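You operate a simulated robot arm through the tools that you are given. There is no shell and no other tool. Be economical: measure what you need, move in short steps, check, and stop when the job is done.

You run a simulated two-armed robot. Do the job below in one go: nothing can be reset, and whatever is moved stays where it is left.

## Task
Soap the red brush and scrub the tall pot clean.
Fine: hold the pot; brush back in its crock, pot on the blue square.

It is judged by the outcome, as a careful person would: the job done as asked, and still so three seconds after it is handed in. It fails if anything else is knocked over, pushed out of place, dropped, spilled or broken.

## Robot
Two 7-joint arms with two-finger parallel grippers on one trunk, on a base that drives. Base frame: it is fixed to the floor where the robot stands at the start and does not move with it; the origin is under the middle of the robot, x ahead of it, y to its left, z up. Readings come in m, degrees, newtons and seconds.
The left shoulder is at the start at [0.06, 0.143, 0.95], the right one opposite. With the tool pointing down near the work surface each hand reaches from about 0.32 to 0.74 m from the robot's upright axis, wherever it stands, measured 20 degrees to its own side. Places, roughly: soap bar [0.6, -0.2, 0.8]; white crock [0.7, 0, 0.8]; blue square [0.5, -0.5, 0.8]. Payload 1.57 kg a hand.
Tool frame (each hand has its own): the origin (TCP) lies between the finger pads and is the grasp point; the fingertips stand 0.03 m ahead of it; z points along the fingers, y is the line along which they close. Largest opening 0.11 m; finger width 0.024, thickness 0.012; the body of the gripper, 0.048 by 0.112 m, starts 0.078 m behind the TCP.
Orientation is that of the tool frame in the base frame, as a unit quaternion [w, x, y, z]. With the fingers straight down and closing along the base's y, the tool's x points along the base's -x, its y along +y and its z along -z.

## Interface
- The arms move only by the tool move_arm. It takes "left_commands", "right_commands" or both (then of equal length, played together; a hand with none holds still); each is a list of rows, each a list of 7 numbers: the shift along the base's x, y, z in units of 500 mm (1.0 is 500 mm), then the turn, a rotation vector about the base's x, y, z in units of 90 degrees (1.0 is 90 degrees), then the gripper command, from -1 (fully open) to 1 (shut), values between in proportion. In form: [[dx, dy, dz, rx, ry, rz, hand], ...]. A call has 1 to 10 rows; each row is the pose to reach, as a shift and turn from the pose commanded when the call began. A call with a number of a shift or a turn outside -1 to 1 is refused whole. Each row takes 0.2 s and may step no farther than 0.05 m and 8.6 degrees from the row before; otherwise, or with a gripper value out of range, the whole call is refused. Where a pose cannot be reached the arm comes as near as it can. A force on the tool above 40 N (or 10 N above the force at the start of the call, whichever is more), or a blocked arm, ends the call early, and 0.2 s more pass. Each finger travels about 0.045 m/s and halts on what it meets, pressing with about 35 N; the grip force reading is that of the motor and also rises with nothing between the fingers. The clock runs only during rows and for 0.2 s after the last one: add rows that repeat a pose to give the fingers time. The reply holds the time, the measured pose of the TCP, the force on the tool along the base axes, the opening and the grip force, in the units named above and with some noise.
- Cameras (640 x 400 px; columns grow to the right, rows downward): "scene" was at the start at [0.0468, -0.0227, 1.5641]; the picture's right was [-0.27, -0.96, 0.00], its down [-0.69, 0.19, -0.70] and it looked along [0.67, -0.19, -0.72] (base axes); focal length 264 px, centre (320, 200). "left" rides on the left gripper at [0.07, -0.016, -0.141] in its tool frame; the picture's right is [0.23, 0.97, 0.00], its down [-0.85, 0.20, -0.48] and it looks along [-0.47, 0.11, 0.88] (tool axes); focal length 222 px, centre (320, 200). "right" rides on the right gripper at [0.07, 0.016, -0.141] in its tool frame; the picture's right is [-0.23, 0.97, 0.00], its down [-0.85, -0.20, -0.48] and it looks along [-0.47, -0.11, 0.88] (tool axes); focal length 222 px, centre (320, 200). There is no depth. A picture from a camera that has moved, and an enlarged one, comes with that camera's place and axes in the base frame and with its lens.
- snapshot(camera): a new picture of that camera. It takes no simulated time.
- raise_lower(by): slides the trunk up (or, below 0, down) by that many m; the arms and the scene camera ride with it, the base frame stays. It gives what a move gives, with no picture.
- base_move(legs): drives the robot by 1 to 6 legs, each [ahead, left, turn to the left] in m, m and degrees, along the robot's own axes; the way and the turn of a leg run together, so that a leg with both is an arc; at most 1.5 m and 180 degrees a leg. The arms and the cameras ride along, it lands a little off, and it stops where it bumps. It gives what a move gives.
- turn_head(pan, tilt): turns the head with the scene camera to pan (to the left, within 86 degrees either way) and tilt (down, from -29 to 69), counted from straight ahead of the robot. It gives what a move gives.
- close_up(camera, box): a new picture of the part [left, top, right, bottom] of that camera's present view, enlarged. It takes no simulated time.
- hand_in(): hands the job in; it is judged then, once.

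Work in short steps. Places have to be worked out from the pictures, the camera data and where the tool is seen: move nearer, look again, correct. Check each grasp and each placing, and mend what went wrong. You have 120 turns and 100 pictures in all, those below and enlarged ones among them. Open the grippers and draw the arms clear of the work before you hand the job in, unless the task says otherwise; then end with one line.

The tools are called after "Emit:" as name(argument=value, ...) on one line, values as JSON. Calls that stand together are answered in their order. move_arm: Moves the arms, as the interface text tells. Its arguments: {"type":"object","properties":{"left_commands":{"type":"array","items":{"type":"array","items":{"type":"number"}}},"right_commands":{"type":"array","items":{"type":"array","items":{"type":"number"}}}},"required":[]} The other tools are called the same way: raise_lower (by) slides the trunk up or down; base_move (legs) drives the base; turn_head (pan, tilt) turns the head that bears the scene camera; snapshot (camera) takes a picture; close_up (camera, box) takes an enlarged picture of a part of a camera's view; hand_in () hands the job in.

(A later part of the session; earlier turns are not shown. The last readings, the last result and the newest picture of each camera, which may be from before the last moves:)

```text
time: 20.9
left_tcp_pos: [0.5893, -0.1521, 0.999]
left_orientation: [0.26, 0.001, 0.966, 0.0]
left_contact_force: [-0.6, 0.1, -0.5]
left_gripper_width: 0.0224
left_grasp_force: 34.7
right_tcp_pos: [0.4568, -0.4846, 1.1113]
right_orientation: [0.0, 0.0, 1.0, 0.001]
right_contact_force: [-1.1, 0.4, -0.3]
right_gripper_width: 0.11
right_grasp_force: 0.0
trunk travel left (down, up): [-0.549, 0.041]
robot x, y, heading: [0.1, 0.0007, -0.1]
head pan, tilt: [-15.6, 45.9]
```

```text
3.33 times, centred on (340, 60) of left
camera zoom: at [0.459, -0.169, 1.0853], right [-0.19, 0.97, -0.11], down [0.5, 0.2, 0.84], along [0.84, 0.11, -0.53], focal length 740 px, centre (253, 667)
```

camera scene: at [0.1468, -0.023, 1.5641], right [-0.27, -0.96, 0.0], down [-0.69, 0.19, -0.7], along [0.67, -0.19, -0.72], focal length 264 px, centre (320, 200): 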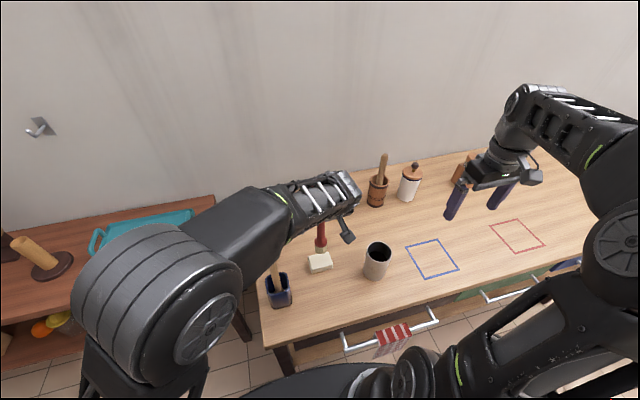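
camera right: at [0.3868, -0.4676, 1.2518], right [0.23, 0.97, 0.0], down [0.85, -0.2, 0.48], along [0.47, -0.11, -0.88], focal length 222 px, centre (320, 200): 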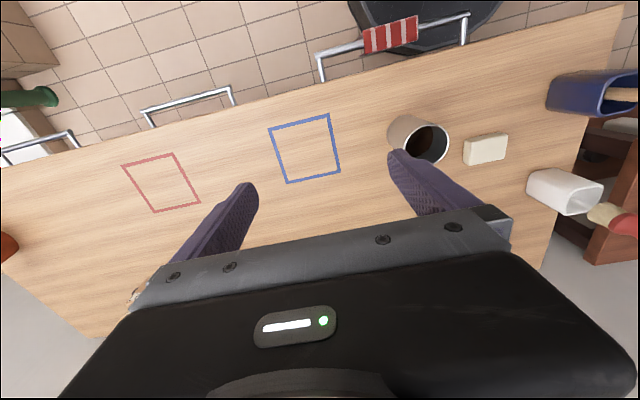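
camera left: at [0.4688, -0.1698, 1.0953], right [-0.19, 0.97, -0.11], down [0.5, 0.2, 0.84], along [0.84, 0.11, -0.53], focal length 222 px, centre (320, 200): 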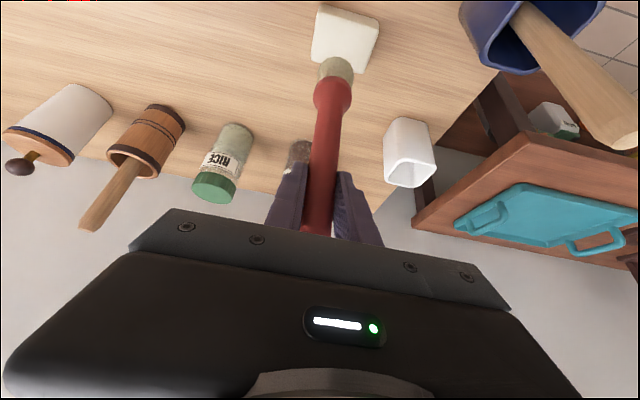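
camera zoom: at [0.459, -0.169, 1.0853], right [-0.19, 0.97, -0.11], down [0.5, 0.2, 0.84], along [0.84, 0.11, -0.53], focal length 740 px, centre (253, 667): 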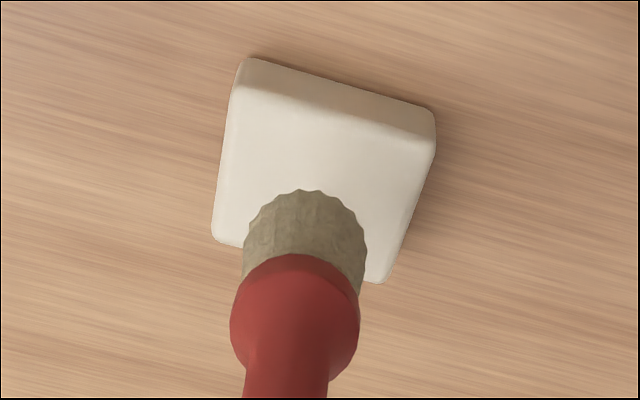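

No visible colour change, though the soap is intact and unmoved. One more thorough round of rubbing at the same depth, to be safe.

Emit:
move_arm(left_commands=[[0.006, 0, -0.07, 0, 0, 0, 1], [0.006, 0, -0.1, 0, 0, 0, 1], [0.006, 0.024, -0.1, 0, 0, 0, 1], [0.006, 0, -0.1, 0, 0, 0, 1], [0.006, -0.024, -0.1, 0, 0, 0, 1], [0.006, 0, -0.1, 0, 0, 0, 1], [0.006, 0.024, -0.101, 0, 0, 0, 1], [0.006, 0, -0.101, 0, 0, 0, 1], [0.006, -0.024, -0.101, 0, 0, 0, 1], [0.006, 0, -0.101, 0, 0, 0, 1]])

Emit:
move_arm(left_commands=[[0.016, 0, 0, 0, 0, 0, 1], [0, 0, 0, 0, 0, 0, 1], [-0.016, 0, 0, 0, 0, 0, 1], [0, 0, 0, 0, 0, 0, 1], [0.016, 0.016, 0, 0, 0, 0, 1], [0, 0, 0, 0, 0, 0, 1], [0, -0.024, 0, 0, 0, 0, 1], [0, 0.02, 0, 0, 0, 0, 1], [0, -0.02, 0, 0, 0, 0, 1], [0, 0, 0, 0, 0, 0, 1]])

Emit:
close_up(camera="right", box=[440, 90, 580, 200])

```text
time: 23.1
left_tcp_pos: [0.5925, -0.1569, 0.9503]
left_orientation: [0.262, 0.002, 0.965, -0.005]
left_contact_force: [1.4, -7.8, 24.4]
left_gripper_width: 0.0227
left_grasp_force: 34.9
right_tcp_pos: [0.455, -0.4844, 1.1107]
right_orientation: [0.001, 0.002, 1.0, 0.001]
right_contact_force: [0.6, -0.5, -0.5]
right_gripper_width: 0.1098
right_grasp_force: 0.0
trunk travel left (down, up): [-0.549, 0.041]
robot x, y, heading: [0.0992, 0.0003, -0.3]
head pan, tilt: [-15.6, 45.9]
```

```text
time: 25.4
left_tcp_pos: [0.5922, -0.1518, 0.9478]
left_orientation: [0.259, 0.002, 0.966, -0.001]
left_contact_force: [1.0, 0.3, -0.4]
left_gripper_width: 0.0228
left_grasp_force: 34.9
right_tcp_pos: [0.4561, -0.4827, 1.111]
right_orientation: [0.001, 0.001, 1.0, 0.001]
right_contact_force: [0.7, -0.8, 0.2]
right_gripper_width: 0.1101
right_grasp_force: 0.0
trunk travel left (down, up): [-0.549, 0.041]
robot x, y, heading: [0.098, 0.0023, -0.2]
head pan, tilt: [-15.6, 45.9]
```

```text
3.64 times, centred on (510, 145) of right
camera zoom: at [0.3867, -0.4663, 1.2523], right [0.23, 0.97, 0.0], down [0.85, -0.2, 0.48], along [0.47, -0.11, -0.88], focal length 808 px, centre (-371, 400)
```

zoom: 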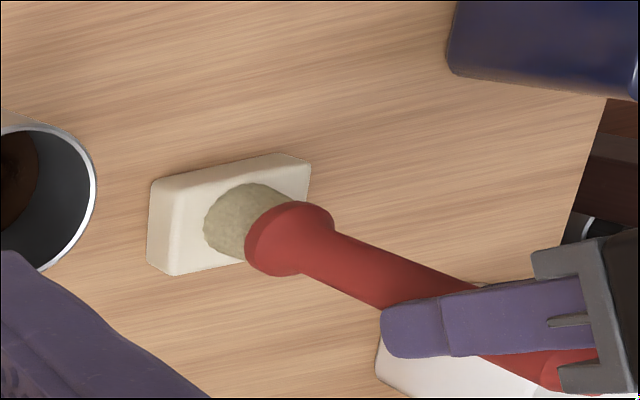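

Contact pressure had been 20+ N with sliding strokes, soap unmoved; I take the brush as soaped. I lift the brush and begin re-orienting the right hand (tilt 60° toward horizontal) for a side grasp of the pot.

Emit:
move_arm(left_commands=[[0, 0, 0.05, 0, 0, 0, 1], [0, 0, 0.1, 0, 0, 0, 1], [0, 0, 0.17, 0, 0, 0, 1], [0, 0.02, 0.2, 0, 0, 0, 1], [0, 0.04, 0.2, 0, 0, 0, 1], [0, 0.06, 0.2, 0, 0, 0, 1], [0, 0.08, 0.2, 0, 0, 0, 1], [0, 0.1, 0.2, 0, 0, 0, 1], [0, 0.1, 0.2, 0, 0, 0, 1]], right_commands=[[0, 0, 0, 0, -0.0833, 0, -1], [0, 0, 0, 0, -0.1667, 0, -1], [0, 0, -0.03, 0, -0.25, 0, -1], [0, 0, -0.06, 0, -0.3333, 0, -1], [0, 0, -0.1, 0, -0.4167, 0, -1], [0, 0, -0.14, 0, -0.5, 0, -1], [0, 0, -0.18, 0, -0.5833, 0, -1], [0, 0, -0.22, 0, -0.6667, 0, -1], [0, 0, -0.22, 0, -0.6667, 0, -1]])

```text
time: 27.4
left_tcp_pos: [0.5935, -0.1022, 1.0494]
left_orientation: [0.26, 0.001, 0.966, 0.0]
left_contact_force: [0.2, 0.3, -1.1]
left_gripper_width: 0.0223
left_grasp_force: 34.7
right_tcp_pos: [0.4576, -0.4821, 1.0011]
right_orientation: [0.5, 0.0, 0.866, 0.001]
right_contact_force: [0.0, 0.1, 0.7]
right_gripper_width: 0.1099
right_grasp_force: 0.0
trunk travel left (down, up): [-0.549, 0.041]
robot x, y, heading: [0.102, 0.0002, 0.0]
head pan, tilt: [-15.6, 45.9]
```

Now yaw the right hand 60° to the left, in place at z = 1.0.

Emit:
move_arm(right_commands=[[0, 0, 0, 0, 0, 0.0833, -1], [0, 0, 0, 0, 0, 0.1667, -1], [0, 0, 0, 0, 0, 0.25, -1], [0, 0, 0, 0, 0, 0.3333, -1], [0, 0, 0, 0, 0, 0.4167, -1], [0, 0, 0, 0, 0, 0.5, -1], [0, 0, 0, 0, 0, 0.5833, -1], [0, 0, 0, 0, 0, 0.6667, -1], [0, 0, 0, 0, 0, 0.6667, -1]])

Emit:
snapshot(camera="scene")

Emit:
snapshot(camera="right")

```text
time: 29.4
left_tcp_pos: [0.5927, -0.1024, 1.0491]
left_orientation: [0.261, 0.002, 0.965, 0.0]
left_contact_force: [-0.7, -0.3, -1.2]
left_gripper_width: 0.0224
left_grasp_force: 35.3
right_tcp_pos: [0.4564, -0.4838, 1.0013]
right_orientation: [0.433, -0.432, 0.751, 0.25]
right_contact_force: [0.5, 0.3, -0.9]
right_gripper_width: 0.11
right_grasp_force: 0.1
trunk travel left (down, up): [-0.549, 0.041]
robot x, y, heading: [0.1005, 0.001, -0.1]
head pan, tilt: [-15.6, 45.9]
```

```text
60 pictures are left
camera scene: at [0.1465, -0.0234, 1.5641], right [-0.27, -0.96, 0.0], down [-0.69, 0.19, -0.7], along [0.67, -0.19, -0.72], focal length 264 px, centre (320, 200)
```

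scene: 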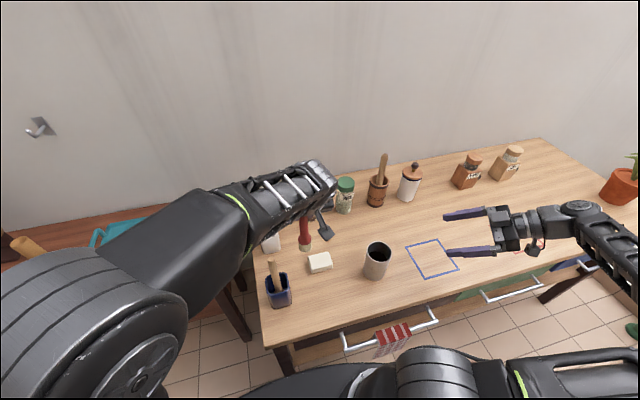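

```text
59 pictures are left
camera right: at [0.3629, -0.6125, 1.0107], right [-0.79, 0.59, 0.2], down [0.18, -0.09, 0.98], along [0.59, 0.81, -0.04], focal length 222 px, centre (320, 200)
```

right: 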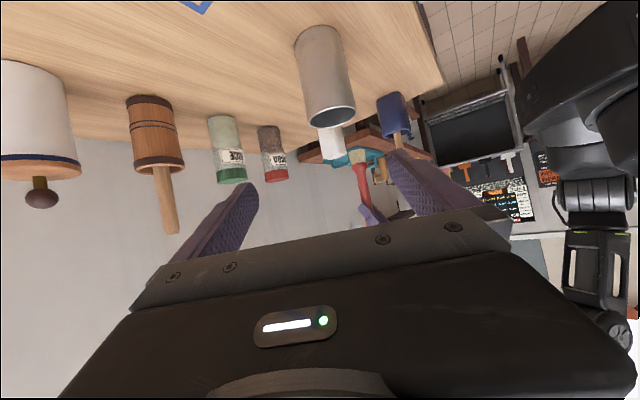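

The camera rides beneath the hand but leaves clearance. Pot is straight ahead of the fingers. Descending to the pre-grasp (0.451, −0.429, 0.835).

Emit:
move_arm(right_commands=[[-0.003, 0.03, -0.08, 0, 0, 0, -1], [-0.006, 0.06, -0.16, 0, 0, 0, -1], [-0.009, 0.09, -0.24, 0, 0, 0, -1], [-0.011, 0.11, -0.332, 0, 0, 0, -1], [-0.011, 0.11, -0.332, 0, 0, 0, -1]])

Emit:
snapshot(camera="scene")

Emit:
snapshot(camera="right")

```text
time: 30.6
left_tcp_pos: [0.5932, -0.1032, 1.0486]
left_orientation: [0.26, 0.002, 0.966, -0.001]
left_contact_force: [0.0, -0.1, -1.1]
left_gripper_width: 0.0224
left_grasp_force: 35.3
right_tcp_pos: [0.4516, -0.4284, 0.8342]
right_orientation: [0.432, -0.433, 0.75, 0.251]
right_contact_force: [0.2, -0.5, -0.4]
right_gripper_width: 0.1098
right_grasp_force: 0.1
trunk travel left (down, up): [-0.549, 0.041]
robot x, y, heading: [0.101, -0.004, -0.2]
head pan, tilt: [-15.6, 45.9]
```

```text
58 pictures are left
camera scene: at [0.147, -0.0228, 1.5641], right [-0.27, -0.96, 0.0], down [-0.69, 0.19, -0.7], along [0.67, -0.19, -0.72], focal length 264 px, centre (320, 200)
```

scene: 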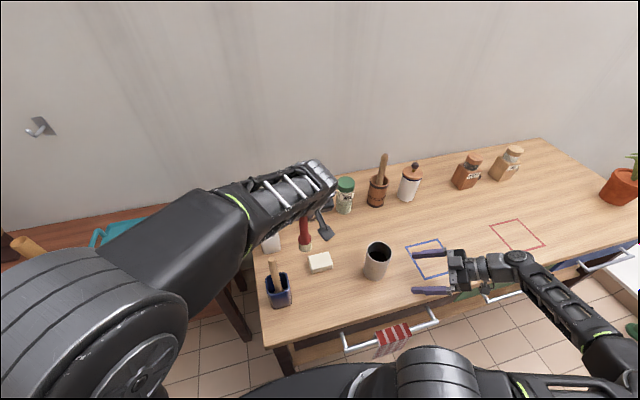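

```text
57 pictures are left
camera right: at [0.3578, -0.5564, 0.8451], right [-0.79, 0.59, 0.2], down [0.18, -0.09, 0.98], along [0.59, 0.81, -0.04], focal length 222 px, centre (320, 200)
```

right: 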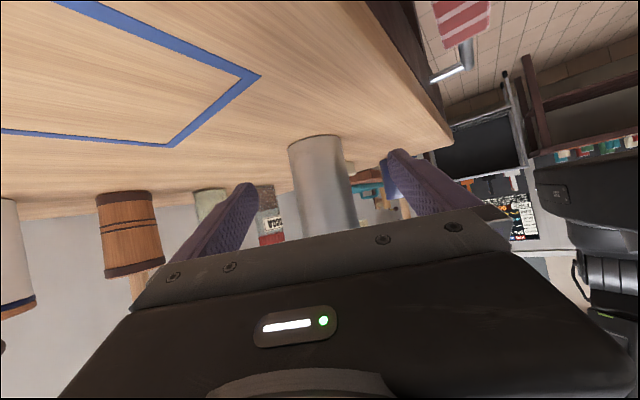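

Pot is well between the fingers. Advancing to (0.513, −0.321, 0.825), staying open.

Emit:
move_arm(right_commands=[[0.03, 0.053, 0, 0, 0, 0, -1], [0.06, 0.106, -0.004, 0, 0, 0, -1], [0.09, 0.16, -0.01, 0, 0, 0, -1], [0.122, 0.214, -0.018, 0, 0, 0, -1], [0.122, 0.214, -0.018, 0, 0, 0, -1]])

Emit:
close_up(camera="scene", box=[330, 220, 470, 310])

Emit:
snapshot(camera="right")

```text
time: 31.8
left_tcp_pos: [0.5926, -0.1009, 1.0505]
left_orientation: [0.26, 0.001, 0.966, 0.0]
left_contact_force: [0.5, 0.9, -0.6]
left_gripper_width: 0.0222
left_grasp_force: 35.1
right_tcp_pos: [0.5144, -0.3194, 0.8256]
right_orientation: [0.432, -0.432, 0.751, 0.251]
right_contact_force: [-0.9, -0.1, 0.4]
right_gripper_width: 0.1099
right_grasp_force: 0.0
trunk travel left (down, up): [-0.549, 0.041]
robot x, y, heading: [0.102, 0.0023, -0.0]
head pan, tilt: [-15.6, 45.9]
```

```text
4.44 times, centred on (400, 265) of scene
camera zoom: at [0.1469, -0.0231, 1.5641], right [-0.27, -0.96, 0.0], down [-0.69, 0.19, -0.7], along [0.67, -0.19, -0.72], focal length 1175 px, centre (-36, -89)
```

zoom: 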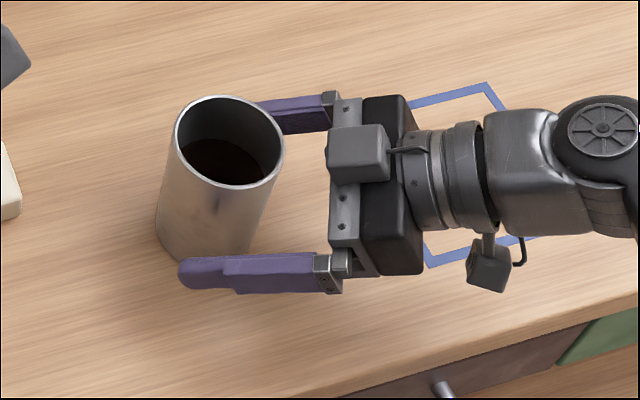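

```text
55 pictures are left
camera right: at [0.4209, -0.4487, 0.8373], right [-0.79, 0.59, 0.2], down [0.18, -0.09, 0.98], along [0.59, 0.81, -0.04], focal length 222 px, centre (320, 200)
```

right: 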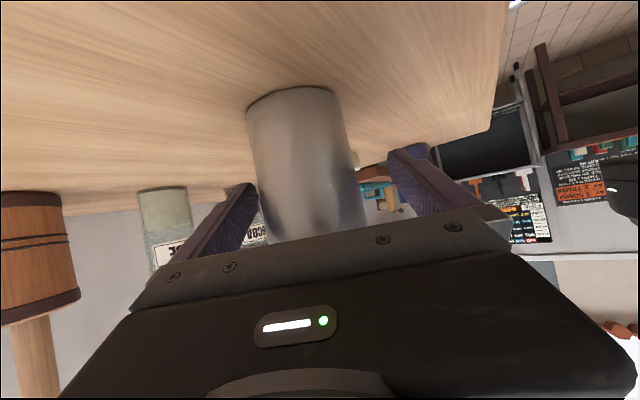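

Pot sits slightly toward the far finger; I shift ~7 mm to centre and close.

Emit:
move_arm(right_commands=[[0.012, -0.007, 0, 0, 0, 0, -1], [0.012, -0.007, 0, 0, 0, 0, 0.5], [0.012, -0.007, 0, 0, 0, 0, 1], [0.012, -0.007, 0, 0, 0, 0, 1], [0.012, -0.007, 0, 0, 0, 0, 1], [0.012, -0.007, 0, 0, 0, 0, 1]])

Emit:
close_up(camera="scene", box=[330, 220, 470, 310])

```text
time: 33.1
left_tcp_pos: [0.5929, -0.1017, 1.0489]
left_orientation: [0.259, 0.001, 0.966, -0.001]
left_contact_force: [0.3, -0.6, -0.6]
left_gripper_width: 0.0221
left_grasp_force: 34.8
right_tcp_pos: [0.5209, -0.3251, 0.8271]
right_orientation: [0.432, -0.432, 0.751, 0.25]
right_contact_force: [0.2, -0.8, 1.6]
right_gripper_width: 0.0724
right_grasp_force: 35.4
trunk travel left (down, up): [-0.549, 0.041]
robot x, y, heading: [0.0991, -0.0032, -0.0]
head pan, tilt: [-15.6, 45.9]
```

```text
4.44 times, centred on (400, 265) of scene
camera zoom: at [0.1471, -0.023, 1.5641], right [-0.27, -0.96, 0.0], down [-0.69, 0.19, -0.7], along [0.67, -0.19, -0.72], focal length 1175 px, centre (-36, -89)
```

zoom: 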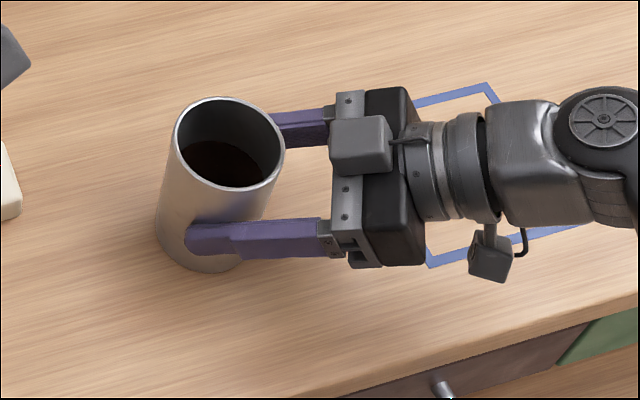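

Pot firmly held (72 mm). Now raise the brush above rim height and yaw the left hand −45° so the two hands don't conflict.

Emit:
move_arm(left_commands=[[0, 0, 0.05, 0, 0, 0, 1], [0, 0, 0.1, 0, 0, -0.083, 1], [0, -0.02, 0.1, 0, 0, -0.167, 1], [0, -0.04, 0.1, 0, 0, -0.25, 1], [0, -0.06, 0.1, 0, 0, -0.333, 1], [0, -0.08, 0.1, 0, 0, -0.417, 1], [0, -0.1, 0.1, 0, 0, -0.5, 1], [0, -0.1, 0.1, 0, 0, -0.5, 1]])

Emit:
snapshot(camera="scene")

Emit:
snapshot(camera="left")

```text
time: 35.0
left_tcp_pos: [0.5917, -0.1515, 1.0988]
left_orientation: [0.24, 0.371, 0.891, -0.1]
left_contact_force: [-0.6, 0.2, -0.4]
left_gripper_width: 0.0222
left_grasp_force: 35.0
right_tcp_pos: [0.5204, -0.3247, 0.8265]
right_orientation: [0.433, -0.432, 0.75, 0.251]
right_contact_force: [-1.5, 1.1, 1.4]
right_gripper_width: 0.0719
right_grasp_force: 34.9
trunk travel left (down, up): [-0.549, 0.041]
robot x, y, heading: [0.0984, 0.0036, 0.1]
head pan, tilt: [-15.6, 45.9]
```

```text
53 pictures are left
camera scene: at [0.1469, -0.0229, 1.5641], right [-0.27, -0.96, 0.0], down [-0.69, 0.19, -0.7], along [0.67, -0.19, -0.72], focal length 264 px, centre (320, 200)
```

scene: 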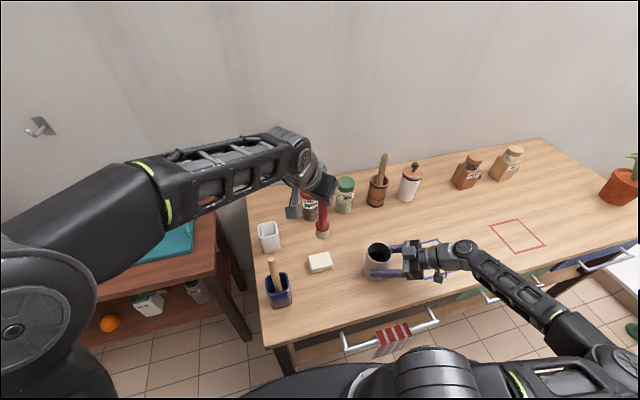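

```text
52 pictures are left
camera left: at [0.4883, -0.0704, 1.1849], right [0.55, 0.83, -0.11], down [0.49, -0.21, 0.84], along [0.67, -0.52, -0.53], focal length 222 px, centre (320, 200)
```

left: 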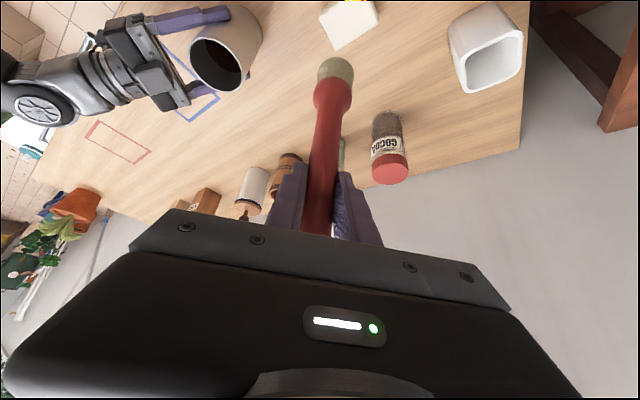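

Brush tip hangs directly under the TCP (≈0.590, −0.152). Moving over the pot (0.515, −0.314) at z 1.10.

Emit:
move_arm(left_commands=[[-0.038, -0.081, 0, 0, 0, 0, 1], [-0.077, -0.162, 0, 0, 0, 0, 1], [-0.115, -0.244, 0, 0, 0, 0, 1], [-0.153, -0.325, 0, 0, 0, 0, 1], [-0.153, -0.325, 0, 0, 0, 0, 1]])

Emit:
close_up(camera="scene", box=[310, 190, 450, 290])

Emit:
snapshot(camera="left")

Emit:
snapshot(camera="right")

```text
time: 36.1
left_tcp_pos: [0.5159, -0.315, 1.0983]
left_orientation: [0.239, 0.37, 0.892, -0.1]
left_contact_force: [-0.3, -0.2, -0.8]
left_gripper_width: 0.0221
left_grasp_force: 35.1
right_tcp_pos: [0.5201, -0.3248, 0.827]
right_orientation: [0.432, -0.433, 0.751, 0.251]
right_contact_force: [0.7, 1.0, 2.7]
right_gripper_width: 0.0715
right_grasp_force: 34.6
trunk travel left (down, up): [-0.549, 0.041]
robot x, y, heading: [0.0956, -0.0022, -0.1]
head pan, tilt: [-15.6, 45.9]
```

```text
4.00 times, centred on (380, 240) of scene
camera zoom: at [0.147, -0.0227, 1.5641], right [-0.27, -0.96, 0.0], down [-0.69, 0.19, -0.7], along [0.67, -0.19, -0.72], focal length 1058 px, centre (80, 40)
```

zoom: 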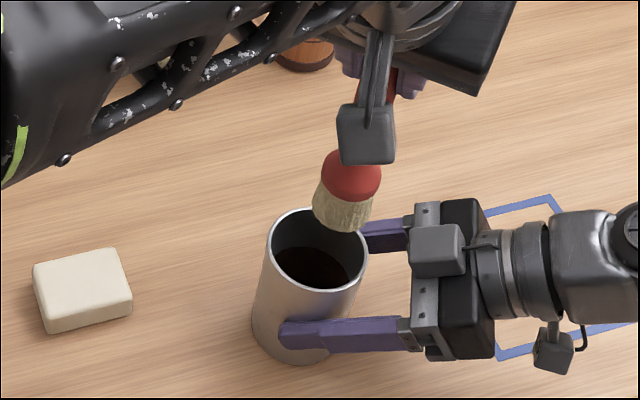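

```text
50 pictures are left
camera left: at [0.4115, -0.2342, 1.1854], right [0.55, 0.83, -0.11], down [0.49, -0.21, 0.84], along [0.67, -0.52, -0.53], focal length 222 px, centre (320, 200)
```

left: 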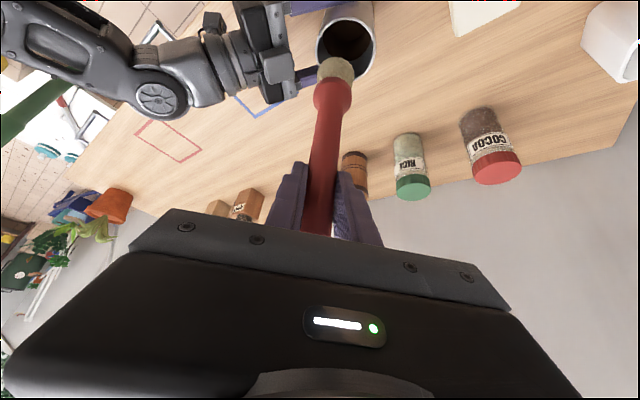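

```text
49 pictures are left
camera right: at [0.4264, -0.4532, 0.8375], right [-0.79, 0.59, 0.2], down [0.18, -0.09, 0.98], along [0.59, 0.81, -0.04], focal length 222 px, centre (320, 200)
```

right: 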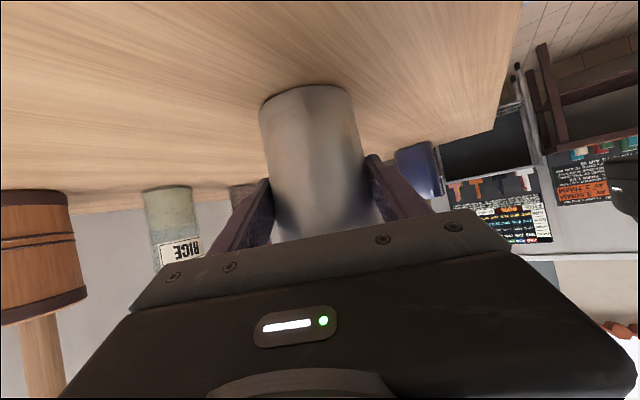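

Rim centre ≈ (0.515, −0.307); tip ≈ (0.512, −0.317). I correct by (+3, +9) mm and lower into the mouth.

Emit:
move_arm(left_commands=[[0.006, 0.018, 0, 0, 0, 0, 1], [0.006, 0.018, -0.05, 0, 0, 0, 1], [0.006, 0.018, -0.1, 0, 0, 0, 1], [0.006, 0.018, -0.12, 0, 0, 0, 1]])

Emit:
close_up(camera="scene", box=[310, 190, 450, 290])

Emit:
close_up(camera="left", box=[250, 0, 430, 120])

```text
time: 37.1
left_tcp_pos: [0.5186, -0.3072, 1.0383]
left_orientation: [0.24, 0.371, 0.892, -0.099]
left_contact_force: [0.1, -1.4, -1.4]
left_gripper_width: 0.0221
left_grasp_force: 34.8
right_tcp_pos: [0.5198, -0.3237, 0.8283]
right_orientation: [0.433, -0.433, 0.75, 0.251]
right_contact_force: [-0.6, 0.0, 4.4]
right_gripper_width: 0.0717
right_grasp_force: 35.1
trunk travel left (down, up): [-0.549, 0.041]
robot x, y, heading: [0.1034, -0.0019, -0.1]
head pan, tilt: [-15.6, 45.9]
```

```text
4.00 times, centred on (380, 240) of scene
camera zoom: at [0.1469, -0.0229, 1.5641], right [-0.27, -0.96, 0.0], down [-0.69, 0.19, -0.7], along [0.67, -0.19, -0.72], focal length 1058 px, centre (80, 40)
```

zoom: 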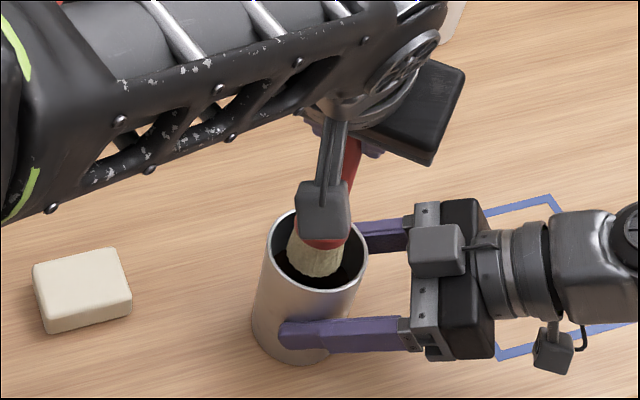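

```text
3.33 times, centred on (340, 60) of left
camera zoom: at [0.415, -0.2257, 1.1249], right [0.55, 0.83, -0.11], down [0.49, -0.21, 0.84], along [0.67, -0.52, -0.53], focal length 740 px, centre (253, 667)
```

zoom: 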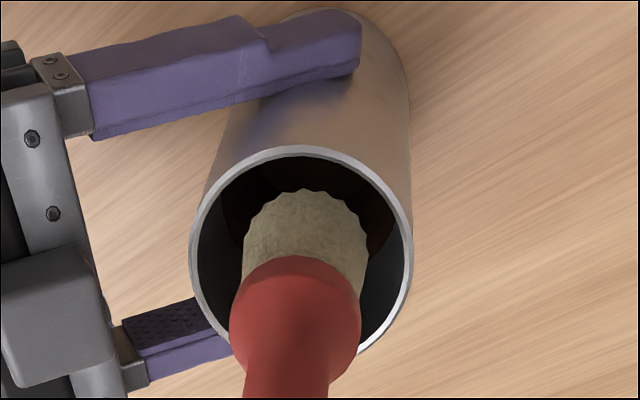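

Bristles are centred in the mouth. Lowering to z 0.955 in steps.

Emit:
move_arm(left_commands=[[0, 0, -0.04, 0, 0, 0, 1], [0, 0, -0.08, 0, 0, 0, 1], [0, 0, -0.12, 0, 0, 0, 1], [0, 0, -0.15, 0, 0, 0, 1], [0, 0, -0.166, 0, 0, 0, 1]])

Emit:
close_up(camera="left", box=[250, 0, 430, 120])

Emit:
close_up(camera="scene", box=[310, 190, 450, 290])

```text
time: 38.4
left_tcp_pos: [0.5181, -0.3057, 0.957]
left_orientation: [0.242, 0.37, 0.891, -0.099]
left_contact_force: [0.0, 0.2, -0.5]
left_gripper_width: 0.0219
left_grasp_force: 35.1
right_tcp_pos: [0.5186, -0.3252, 0.827]
right_orientation: [0.433, -0.432, 0.75, 0.251]
right_contact_force: [-1.1, -0.6, 3.6]
right_gripper_width: 0.0715
right_grasp_force: 35.0
trunk travel left (down, up): [-0.549, 0.041]
robot x, y, heading: [0.1016, -0.0003, -0.1]
head pan, tilt: [-15.6, 45.9]
```

```text
3.33 times, centred on (340, 60) of left
camera zoom: at [0.4147, -0.2244, 1.0428], right [0.55, 0.83, -0.11], down [0.49, -0.21, 0.84], along [0.67, -0.52, -0.53], focal length 740 px, centre (253, 667)
```

zoom: 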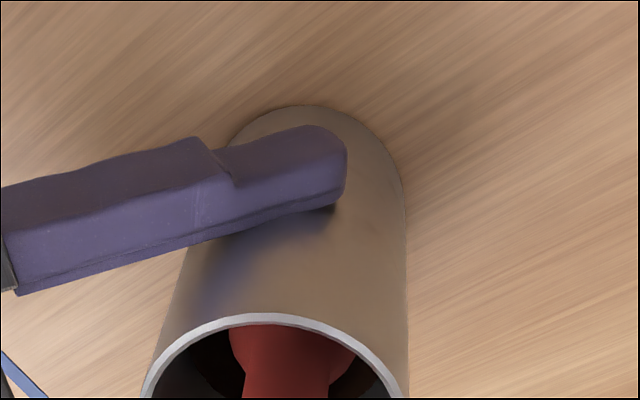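

```text
4.00 times, centred on (380, 240) of scene
camera zoom: at [0.1468, -0.023, 1.5641], right [-0.27, -0.96, 0.0], down [-0.69, 0.19, -0.7], along [0.67, -0.19, -0.72], focal length 1058 px, centre (80, 40)
```

zoom: 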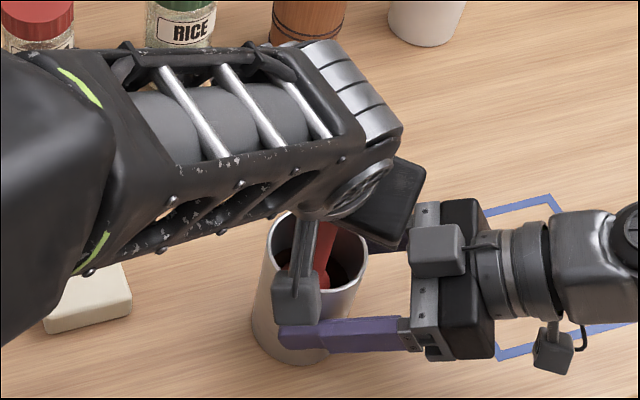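

No contact yet. Lowering further in small steps to find the pot floor.

Emit:
move_arm(left_commands=[[0, 0, -0.012, 0, 0, 0, 1], [0, 0, -0.022, 0, 0, 0, 1], [0, 0, -0.03, 0, 0, 0, 1], [0, 0, -0.036, 0, 0, 0, 1]])

```text
time: 39.4
left_tcp_pos: [0.5189, -0.3056, 0.9387]
left_orientation: [0.239, 0.37, 0.892, -0.099]
left_contact_force: [0.3, 0.0, -1.0]
left_gripper_width: 0.022
left_grasp_force: 34.9
right_tcp_pos: [0.5202, -0.3248, 0.8266]
right_orientation: [0.432, -0.433, 0.75, 0.251]
right_contact_force: [-1.3, -1.2, 3.3]
right_gripper_width: 0.0715
right_grasp_force: 34.4
trunk travel left (down, up): [-0.549, 0.041]
robot x, y, heading: [0.1062, -0.0006, 0.3]
head pan, tilt: [-15.6, 45.9]
```

Emit:
move_arm(left_commands=[[0, 0, -0.005, 0, 0, 0, 1], [0, 0, -0.01, 0, 0, 0, 1], [0, 0, -0.015, 0, 0, 0, 1]])

```text
time: 40.1
left_tcp_pos: [0.5182, -0.306, 0.9315]
left_orientation: [0.24, 0.371, 0.892, -0.1]
left_contact_force: [0.3, -1.2, -2.0]
left_gripper_width: 0.0221
left_grasp_force: 34.9
right_tcp_pos: [0.5191, -0.324, 0.8267]
right_orientation: [0.432, -0.433, 0.75, 0.251]
right_contact_force: [-1.5, -0.8, 3.8]
right_gripper_width: 0.0716
right_grasp_force: 35.1
trunk travel left (down, up): [-0.549, 0.041]
robot x, y, heading: [0.1014, -0.0005, -0.3]
head pan, tilt: [-15.6, 45.9]
```

Still free at 0.9315; 2 mm steps further.

Emit:
move_arm(left_commands=[[0, 0, -0.004, 0, 0, 0, 1], [0, 0, -0.008, 0, 0, 0, 1], [0, 0, -0.012, 0, 0, 0, 1]])

```text
time: 41.0
left_tcp_pos: [0.5186, -0.306, 0.9258]
left_orientation: [0.241, 0.37, 0.892, -0.099]
left_contact_force: [-2.0, 1.0, 3.5]
left_gripper_width: 0.0221
left_grasp_force: 35.1
right_tcp_pos: [0.5189, -0.3252, 0.8272]
right_orientation: [0.432, -0.432, 0.751, 0.251]
right_contact_force: [0.0, -0.2, 1.9]
right_gripper_width: 0.0713
right_grasp_force: 35.1
trunk travel left (down, up): [-0.549, 0.041]
robot x, y, heading: [0.0989, 0.0045, -0.1]
head pan, tilt: [-15.6, 45.9]
```

Floor reached (3.5 N, TCP z 0.926). Scrubbing with circles of 12 mm radius with light pressure.

Emit:
move_arm(left_commands=[[0.012, 0, -0.003, 0, 0, 0, 1], [0.024, 0, -0.003, 0, 0, 0, 1], [0.017, 0.017, -0.003, 0, 0, 0, 1], [0, 0.024, -0.003, 0, 0, 0, 1], [-0.017, 0.017, -0.003, 0, 0, 0, 1], [-0.024, 0, -0.003, 0, 0, 0, 1], [-0.017, -0.017, -0.003, 0, 0, 0, 1], [0, -0.024, -0.003, 0, 0, 0, 1], [0.017, -0.017, -0.003, 0, 0, 0, 1], [0.024, 0, -0.003, 0, 0, 0, 1]])

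Emit:
move_arm(left_commands=[[-0.012, 0.012, -0.001, 0, 0, 0, 1], [-0.036, 0.012, -0.001, 0, 0, 0, 1], [-0.048, 0, -0.001, 0, 0, 0, 1], [-0.024, 0, -0.001, 0, 0, 0, 1], [-0.012, 0, -0.002, 0, 0, 0, 1], [-0.024, -0.012, -0.002, 0, 0, 0, 1], [-0.036, 0, -0.002, 0, 0, 0, 1], [-0.024, 0.012, -0.002, 0, 0, 0, 1], [-0.024, 0, -0.002, 0, 0, 0, 1]])

Emit:
close_up(camera="scene", box=[310, 190, 450, 290])

```text
time: 43.1
left_tcp_pos: [0.5305, -0.3071, 0.9222]
left_orientation: [0.241, 0.37, 0.892, -0.1]
left_contact_force: [-2.5, -3.9, 16.6]
left_gripper_width: 0.0218
left_grasp_force: 34.5
right_tcp_pos: [0.5203, -0.3244, 0.8266]
right_orientation: [0.432, -0.432, 0.751, 0.251]
right_contact_force: [3.9, 3.2, -8.2]
right_gripper_width: 0.0715
right_grasp_force: 34.8
trunk travel left (down, up): [-0.549, 0.041]
robot x, y, heading: [0.0988, -0.0029, -0.4]
head pan, tilt: [-15.6, 45.9]
```

```text
time: 45.1
left_tcp_pos: [0.5198, -0.305, 0.9226]
left_orientation: [0.241, 0.37, 0.892, -0.099]
left_contact_force: [-2.7, 3.4, 14.0]
left_gripper_width: 0.0222
left_grasp_force: 35.0
right_tcp_pos: [0.5198, -0.3247, 0.8269]
right_orientation: [0.433, -0.432, 0.75, 0.251]
right_contact_force: [2.3, -2.4, -7.0]
right_gripper_width: 0.0714
right_grasp_force: 35.5
trunk travel left (down, up): [-0.549, 0.041]
robot x, y, heading: [0.0996, 0.0002, -0.2]
head pan, tilt: [-15.6, 45.9]
```

```text
4.00 times, centred on (380, 240) of scene
camera zoom: at [0.1467, -0.0225, 1.5641], right [-0.27, -0.96, 0.0], down [-0.69, 0.19, -0.7], along [0.67, -0.19, -0.72], focal length 1058 px, centre (80, 40)
```

zoom: 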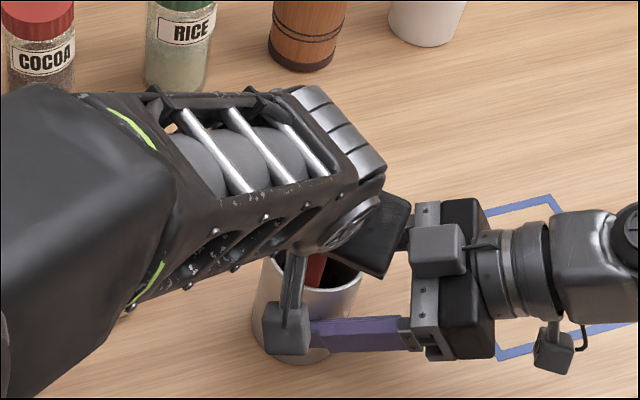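

14–17 N of good scrub contact and the pot is held steady. Two more rounds, then lift to inspect.

Emit:
move_arm(left_commands=[[0.014, 0, 0, 0, 0, 0, 1], [0.028, 0, 0, 0, 0, 0, 1], [0.02, 0.02, 0, 0, 0, 0, 1], [0, 0.028, 0, 0, 0, 0, 1], [-0.02, 0.02, 0, 0, 0, 0, 1], [-0.028, 0, 0, 0, 0, 0, 1], [-0.02, -0.02, 0, 0, 0, 0, 1], [0, -0.028, 0, 0, 0, 0, 1], [0.02, -0.02, 0, 0, 0, 0, 1], [0, 0, 0, 0, 0, 0, 1]])

Emit:
move_arm(left_commands=[[-0.014, 0.014, -0.001, 0, 0, 0, 1], [0, 0, -0.001, 0, 0, 0, 1], [0.014, -0.014, -0.001, 0, 0, 0, 1], [0, 0, -0.001, 0, 0, 0, 1], [0.014, 0.014, -0.001, 0, 0, 0, 1], [0, 0, -0.001, 0, 0, 0, 1], [-0.014, -0.014, -0.001, 0, 0, 0, 1], [0, 0, 0, 0, 0, 0, 1], [0, 0, 0.03, 0, 0, 0, 1]])

Emit:
move_arm(left_commands=[[0, 0, 0.05, 0, 0, 0, 1], [0, 0, 0.1, 0, 0, 0, 1], [0, 0, 0.15, 0, 0, 0, 1], [0, 0, 0.2, 0, 0, 0, 1], [0, 0, 0.25, 0, 0, 0, 1], [0, 0, 0.3, 0, 0, 0, 1], [0, 0, 0.345, 0, 0, 0, 1], [0, 0, 0.345, 0, 0, 0, 1]])

Emit:
close_up(camera="scene", box=[310, 190, 450, 290])

Emit:
close_up(camera="left", box=[250, 0, 430, 120])

```text
time: 47.4
left_tcp_pos: [0.518, -0.3053, 0.9213]
left_orientation: [0.241, 0.37, 0.892, -0.099]
left_contact_force: [0.0, -0.4, 7.5]
left_gripper_width: 0.0221
left_grasp_force: 35.3
right_tcp_pos: [0.5189, -0.3243, 0.8274]
right_orientation: [0.433, -0.432, 0.75, 0.252]
right_contact_force: [-2.4, 1.5, -1.9]
right_gripper_width: 0.0712
right_grasp_force: 35.1
trunk travel left (down, up): [-0.549, 0.041]
robot x, y, heading: [0.0995, -0.0012, -0.1]
head pan, tilt: [-15.6, 45.9]
```

```text
time: 49.4
left_tcp_pos: [0.5184, -0.3051, 0.936]
left_orientation: [0.24, 0.37, 0.892, -0.099]
left_contact_force: [1.1, 0.1, -1.2]
left_gripper_width: 0.0218
left_grasp_force: 35.0
right_tcp_pos: [0.5202, -0.3241, 0.8269]
right_orientation: [0.433, -0.432, 0.75, 0.25]
right_contact_force: [-0.7, -0.1, -0.3]
right_gripper_width: 0.0712
right_grasp_force: 34.7
trunk travel left (down, up): [-0.549, 0.041]
robot x, y, heading: [0.1022, 0.006, 0.0]
head pan, tilt: [-15.6, 45.9]
```

```text
time: 51.1
left_tcp_pos: [0.5196, -0.3044, 1.1102]
left_orientation: [0.24, 0.371, 0.892, -0.099]
left_contact_force: [0.8, -0.7, -1.0]
left_gripper_width: 0.022
left_grasp_force: 34.7
right_tcp_pos: [0.5193, -0.3256, 0.8279]
right_orientation: [0.432, -0.432, 0.751, 0.251]
right_contact_force: [0.1, -1.0, 3.4]
right_gripper_width: 0.0713
right_grasp_force: 35.1
trunk travel left (down, up): [-0.549, 0.041]
robot x, y, heading: [0.0994, -0.001, -0.1]
head pan, tilt: [-15.6, 45.9]
```

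```text
4.00 times, centred on (380, 240) of scene
camera zoom: at [0.147, -0.023, 1.5641], right [-0.27, -0.96, 0.0], down [-0.69, 0.19, -0.7], along [0.67, -0.19, -0.72], focal length 1058 px, centre (80, 40)
```

zoom: 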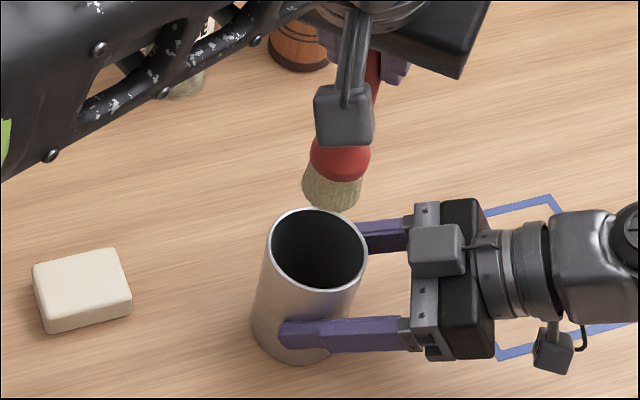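

```text
3.33 times, centred on (340, 60) of left
camera zoom: at [0.4162, -0.2237, 1.1964], right [0.55, 0.83, -0.11], down [0.49, -0.21, 0.84], along [0.67, -0.52, -0.53], focal length 740 px, centre (253, 667)
```

zoom: 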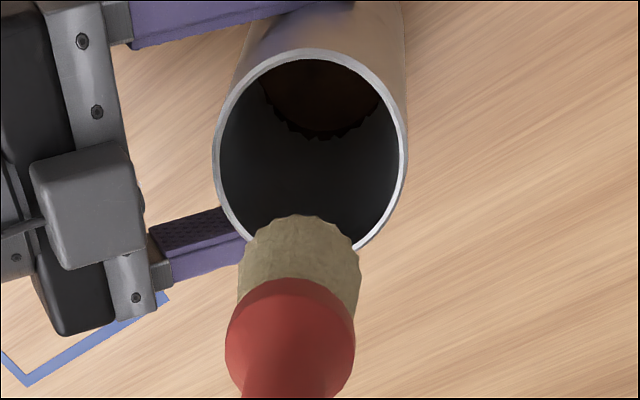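

Much of the brown is gone, but the left view shows some remaining low on the far wall/floor. Zooming in.

Emit:
close_up(camera="left", box=[305, 10, 365, 50])

Emit:
close_up(camera="scene", box=[362, 235, 398, 265])

```text
10.00 times, centred on (335, 30) of left
camera zoom: at [0.4162, -0.2237, 1.1964], right [0.55, 0.83, -0.11], down [0.49, -0.21, 0.84], along [0.67, -0.52, -0.53], focal length 2221 px, centre (170, 1900)
```

zoom: 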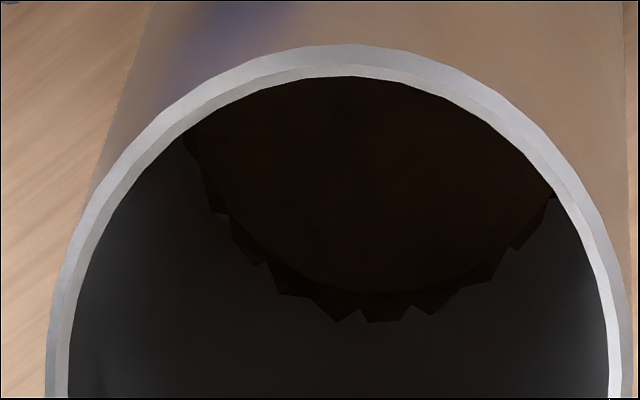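

```text
13.33 times, centred on (380, 250) of scene
camera zoom: at [0.147, -0.023, 1.5641], right [-0.27, -0.96, 0.0], down [-0.69, 0.19, -0.7], along [0.67, -0.19, -0.72], focal length 3525 px, centre (-480, -467)
```

zoom: 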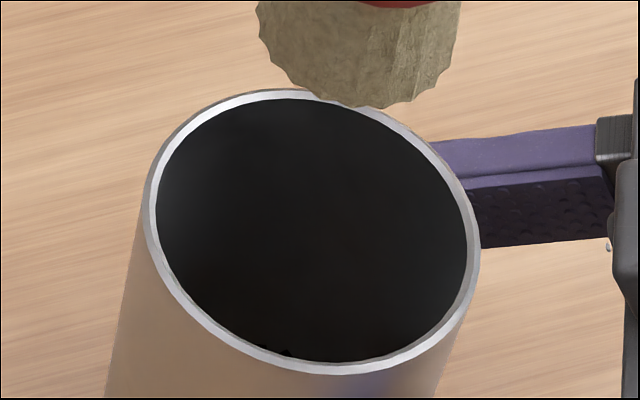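

A brown area remains at the bottom (its upper edge went from ~0.85 to ~0.80, so the scrubbing is working). I go back in and scrub more.

Emit:
move_arm(left_commands=[[-0.004, -0.004, -0.06, 0, 0, 0, 1], [-0.004, -0.004, -0.12, 0, 0, 0, 1], [-0.004, -0.004, -0.18, 0, 0, 0, 1], [-0.004, -0.004, -0.24, 0, 0, 0, 1], [-0.004, -0.004, -0.3, 0, 0, 0, 1], [-0.004, -0.004, -0.35, 0, 0, 0, 1], [-0.004, -0.004, -0.372, 0, 0, 0, 1], [-0.004, -0.004, -0.376, 0, 0, 0, 1]])

Emit:
move_arm(left_commands=[[0.026, 0, 0, 0, 0, 0, 1], [-0.026, 0, 0, 0, 0, 0, 1], [0.018, 0.018, 0, 0, 0, 0, 1], [-0.018, -0.018, 0, 0, 0, 0, 1], [0, 0.026, 0, 0, 0, 0, 1], [0, -0.026, 0, 0, 0, 0, 1], [-0.018, 0.018, 0, 0, 0, 0, 1], [0.018, -0.018, 0, 0, 0, 0, 1], [0.026, 0, 0, 0, 0, 0, 1], [0, 0, 0, 0, 0, 0, 1]])

Emit:
move_arm(left_commands=[[0.026, 0, 0, 0, 0, 0, 1], [0.018, 0.018, 0, 0, 0, 0, 1], [0, 0.026, 0, 0, 0, 0, 1], [-0.018, 0.018, 0, 0, 0, 0, 1], [-0.026, 0, 0, 0, 0, 0, 1], [-0.018, -0.018, 0, 0, 0, 0, 1], [0, -0.026, 0, 0, 0, 0, 1], [0.018, -0.018, 0, 0, 0, 0, 1], [0.026, 0, 0, 0, 0, 0, 1], [0, 0, 0, 0, 0, 0, 1]])

```text
time: 53.0
left_tcp_pos: [0.5179, -0.3067, 0.9211]
left_orientation: [0.242, 0.37, 0.891, -0.1]
left_contact_force: [-0.6, 1.4, 4.8]
left_gripper_width: 0.0218
left_grasp_force: 35.0
right_tcp_pos: [0.5205, -0.3248, 0.8273]
right_orientation: [0.433, -0.432, 0.751, 0.25]
right_contact_force: [0.7, -1.0, 0.6]
right_gripper_width: 0.0712
right_grasp_force: 34.6
trunk travel left (down, up): [-0.549, 0.041]
robot x, y, heading: [0.0984, 0.0026, -0.4]
head pan, tilt: [-15.6, 45.9]
```

```text
time: 55.1
left_tcp_pos: [0.5182, -0.3088, 0.9219]
left_orientation: [0.241, 0.37, 0.892, -0.1]
left_contact_force: [0.0, -0.5, 1.5]
left_gripper_width: 0.0221
left_grasp_force: 35.0
right_tcp_pos: [0.5196, -0.3261, 0.8276]
right_orientation: [0.432, -0.432, 0.751, 0.251]
right_contact_force: [-0.2, -2.4, 3.6]
right_gripper_width: 0.0715
right_grasp_force: 34.5
trunk travel left (down, up): [-0.549, 0.041]
robot x, y, heading: [0.1046, 0.0022, -0.1]
head pan, tilt: [-15.6, 45.9]
```

```text
time: 57.4
left_tcp_pos: [0.5175, -0.3073, 0.9215]
left_orientation: [0.241, 0.37, 0.891, -0.1]
left_contact_force: [0.3, -1.6, 3.1]
left_gripper_width: 0.0221
left_grasp_force: 34.4
right_tcp_pos: [0.519, -0.3243, 0.8262]
right_orientation: [0.432, -0.433, 0.75, 0.252]
right_contact_force: [-1.7, -1.5, 2.1]
right_gripper_width: 0.0713
right_grasp_force: 35.0
trunk travel left (down, up): [-0.549, 0.041]
robot x, y, heading: [0.0981, -0.0009, -0.2]
head pan, tilt: [-15.6, 45.9]
```

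Contact is light now (2–5 N); I press 1.5 mm deeper and do another two rounds.

Emit:
move_arm(left_commands=[[0.026, 0, -0.003, 0, 0, 0, 1], [0.018, 0.018, -0.003, 0, 0, 0, 1], [0, 0.026, -0.003, 0, 0, 0, 1], [-0.018, 0.018, -0.003, 0, 0, 0, 1], [-0.026, 0, -0.003, 0, 0, 0, 1], [-0.018, -0.018, -0.003, 0, 0, 0, 1], [0, -0.026, -0.003, 0, 0, 0, 1], [0.018, -0.018, -0.003, 0, 0, 0, 1], [0.026, 0, -0.003, 0, 0, 0, 1], [0, 0, -0.003, 0, 0, 0, 1]])

Emit:
move_arm(left_commands=[[0.018, 0, 0, 0, 0, 0, 1], [-0.018, 0, 0, 0, 0, 0, 1], [0.014, 0.014, 0, 0, 0, 0, 1], [-0.014, -0.014, 0, 0, 0, 0, 1], [0, 0.018, 0, 0, 0, 0, 1], [0, -0.018, 0, 0, 0, 0, 1], [-0.014, 0.014, 0, 0, 0, 0, 1], [0.014, -0.014, 0, 0, 0, 0, 1], [0, 0, 0, 0, 0, 0, 1], [0, 0, 0.02, 0, 0, 0, 1]])

Emit:
move_arm(left_commands=[[0, 0, 0.05, 0, 0, 0, 1], [0, 0, 0.12, 0, 0, 0, 1], [0, 0, 0.19, 0, 0, 0, 1], [0, 0, 0.27, 0, 0, 0, 1], [0, 0, 0.35, 0, 0, 0, 1], [0, 0, 0.36, 0, 0, 0, 1]])

Emit:
close_up(camera="left", box=[290, 0, 380, 60])

```text
time: 59.5
left_tcp_pos: [0.5199, -0.3071, 0.9198]
left_orientation: [0.24, 0.37, 0.892, -0.098]
left_contact_force: [2.6, -0.2, 10.9]
left_gripper_width: 0.0222
left_grasp_force: 34.6
right_tcp_pos: [0.5198, -0.3244, 0.8273]
right_orientation: [0.432, -0.433, 0.75, 0.252]
right_contact_force: [-4.5, -0.2, -2.7]
right_gripper_width: 0.0712
right_grasp_force: 35.1
trunk travel left (down, up): [-0.549, 0.041]
robot x, y, heading: [0.0987, -0.004, -0.1]
head pan, tilt: [-15.6, 45.9]
```

```text
time: 61.8
left_tcp_pos: [0.5167, -0.3073, 0.93]
left_orientation: [0.239, 0.371, 0.892, -0.099]
left_contact_force: [0.6, -0.8, -0.2]
left_gripper_width: 0.022
left_grasp_force: 35.1
right_tcp_pos: [0.5198, -0.3252, 0.8264]
right_orientation: [0.433, -0.432, 0.751, 0.25]
right_contact_force: [0.3, 0.2, -0.1]
right_gripper_width: 0.0712
right_grasp_force: 35.1
trunk travel left (down, up): [-0.549, 0.041]
robot x, y, heading: [0.1058, -0.0046, 0.2]
head pan, tilt: [-15.6, 45.9]
```

```text
time: 63.1
left_tcp_pos: [0.5169, -0.307, 1.109]
left_orientation: [0.239, 0.371, 0.892, -0.1]
left_contact_force: [0.8, -0.2, -0.9]
left_gripper_width: 0.022
left_grasp_force: 35.2
right_tcp_pos: [0.5197, -0.325, 0.8269]
right_orientation: [0.433, -0.432, 0.75, 0.251]
right_contact_force: [0.4, -0.5, -0.3]
right_gripper_width: 0.0711
right_grasp_force: 35.0
trunk travel left (down, up): [-0.549, 0.041]
robot x, y, heading: [0.098, -0.0022, -0.3]
head pan, tilt: [-15.6, 45.9]
```

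```text
6.67 times, centred on (335, 30) of left
camera zoom: at [0.4139, -0.2254, 1.1949], right [0.55, 0.83, -0.11], down [0.49, -0.21, 0.84], along [0.67, -0.52, -0.53], focal length 1481 px, centre (220, 1333)
```

zoom: 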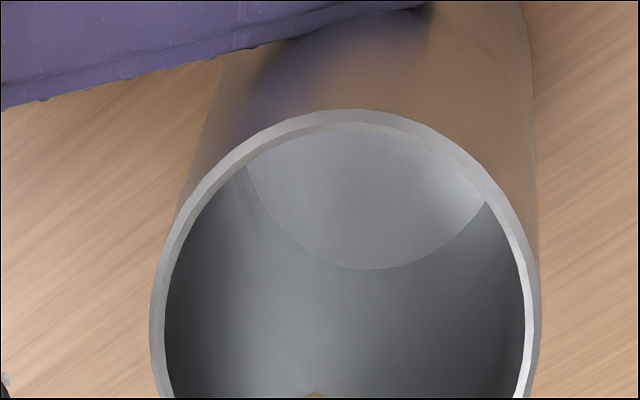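

The pot interior is now bare clean metal. Now returning the brush: move back away from the pot, then yaw back +45°.

Emit:
move_arm(left_commands=[[0.038, 0.081, 0, 0, 0, 0, 1], [0.077, 0.162, 0, 0, 0, 0, 1], [0.115, 0.244, 0, 0, 0, 0, 1], [0.15, 0.32, 0, 0, 0, 0, 1], [0.15, 0.34, 0, 0, 0, 0.083, 1], [0.15, 0.36, 0, 0, 0, 0.167, 1], [0.15, 0.38, -0.02, 0, 0, 0.25, 1], [0.15, 0.4, -0.04, 0, 0, 0.333, 1], [0.15, 0.42, -0.06, 0, 0, 0.417, 1], [0.15, 0.44, -0.08, 0, 0, 0.5, 1]])

```text
time: 65.3
left_tcp_pos: [0.5937, -0.0885, 1.069]
left_orientation: [0.261, 0.001, 0.965, 0.0]
left_contact_force: [-0.5, -0.7, 0.2]
left_gripper_width: 0.0221
left_grasp_force: 35.0
right_tcp_pos: [0.5202, -0.3253, 0.8271]
right_orientation: [0.433, -0.433, 0.75, 0.252]
right_contact_force: [-0.6, -0.5, 1.0]
right_gripper_width: 0.0714
right_grasp_force: 35.2
trunk travel left (down, up): [-0.549, 0.041]
robot x, y, heading: [0.0994, 0.0003, -0.1]
head pan, tilt: [-15.6, 45.9]
```

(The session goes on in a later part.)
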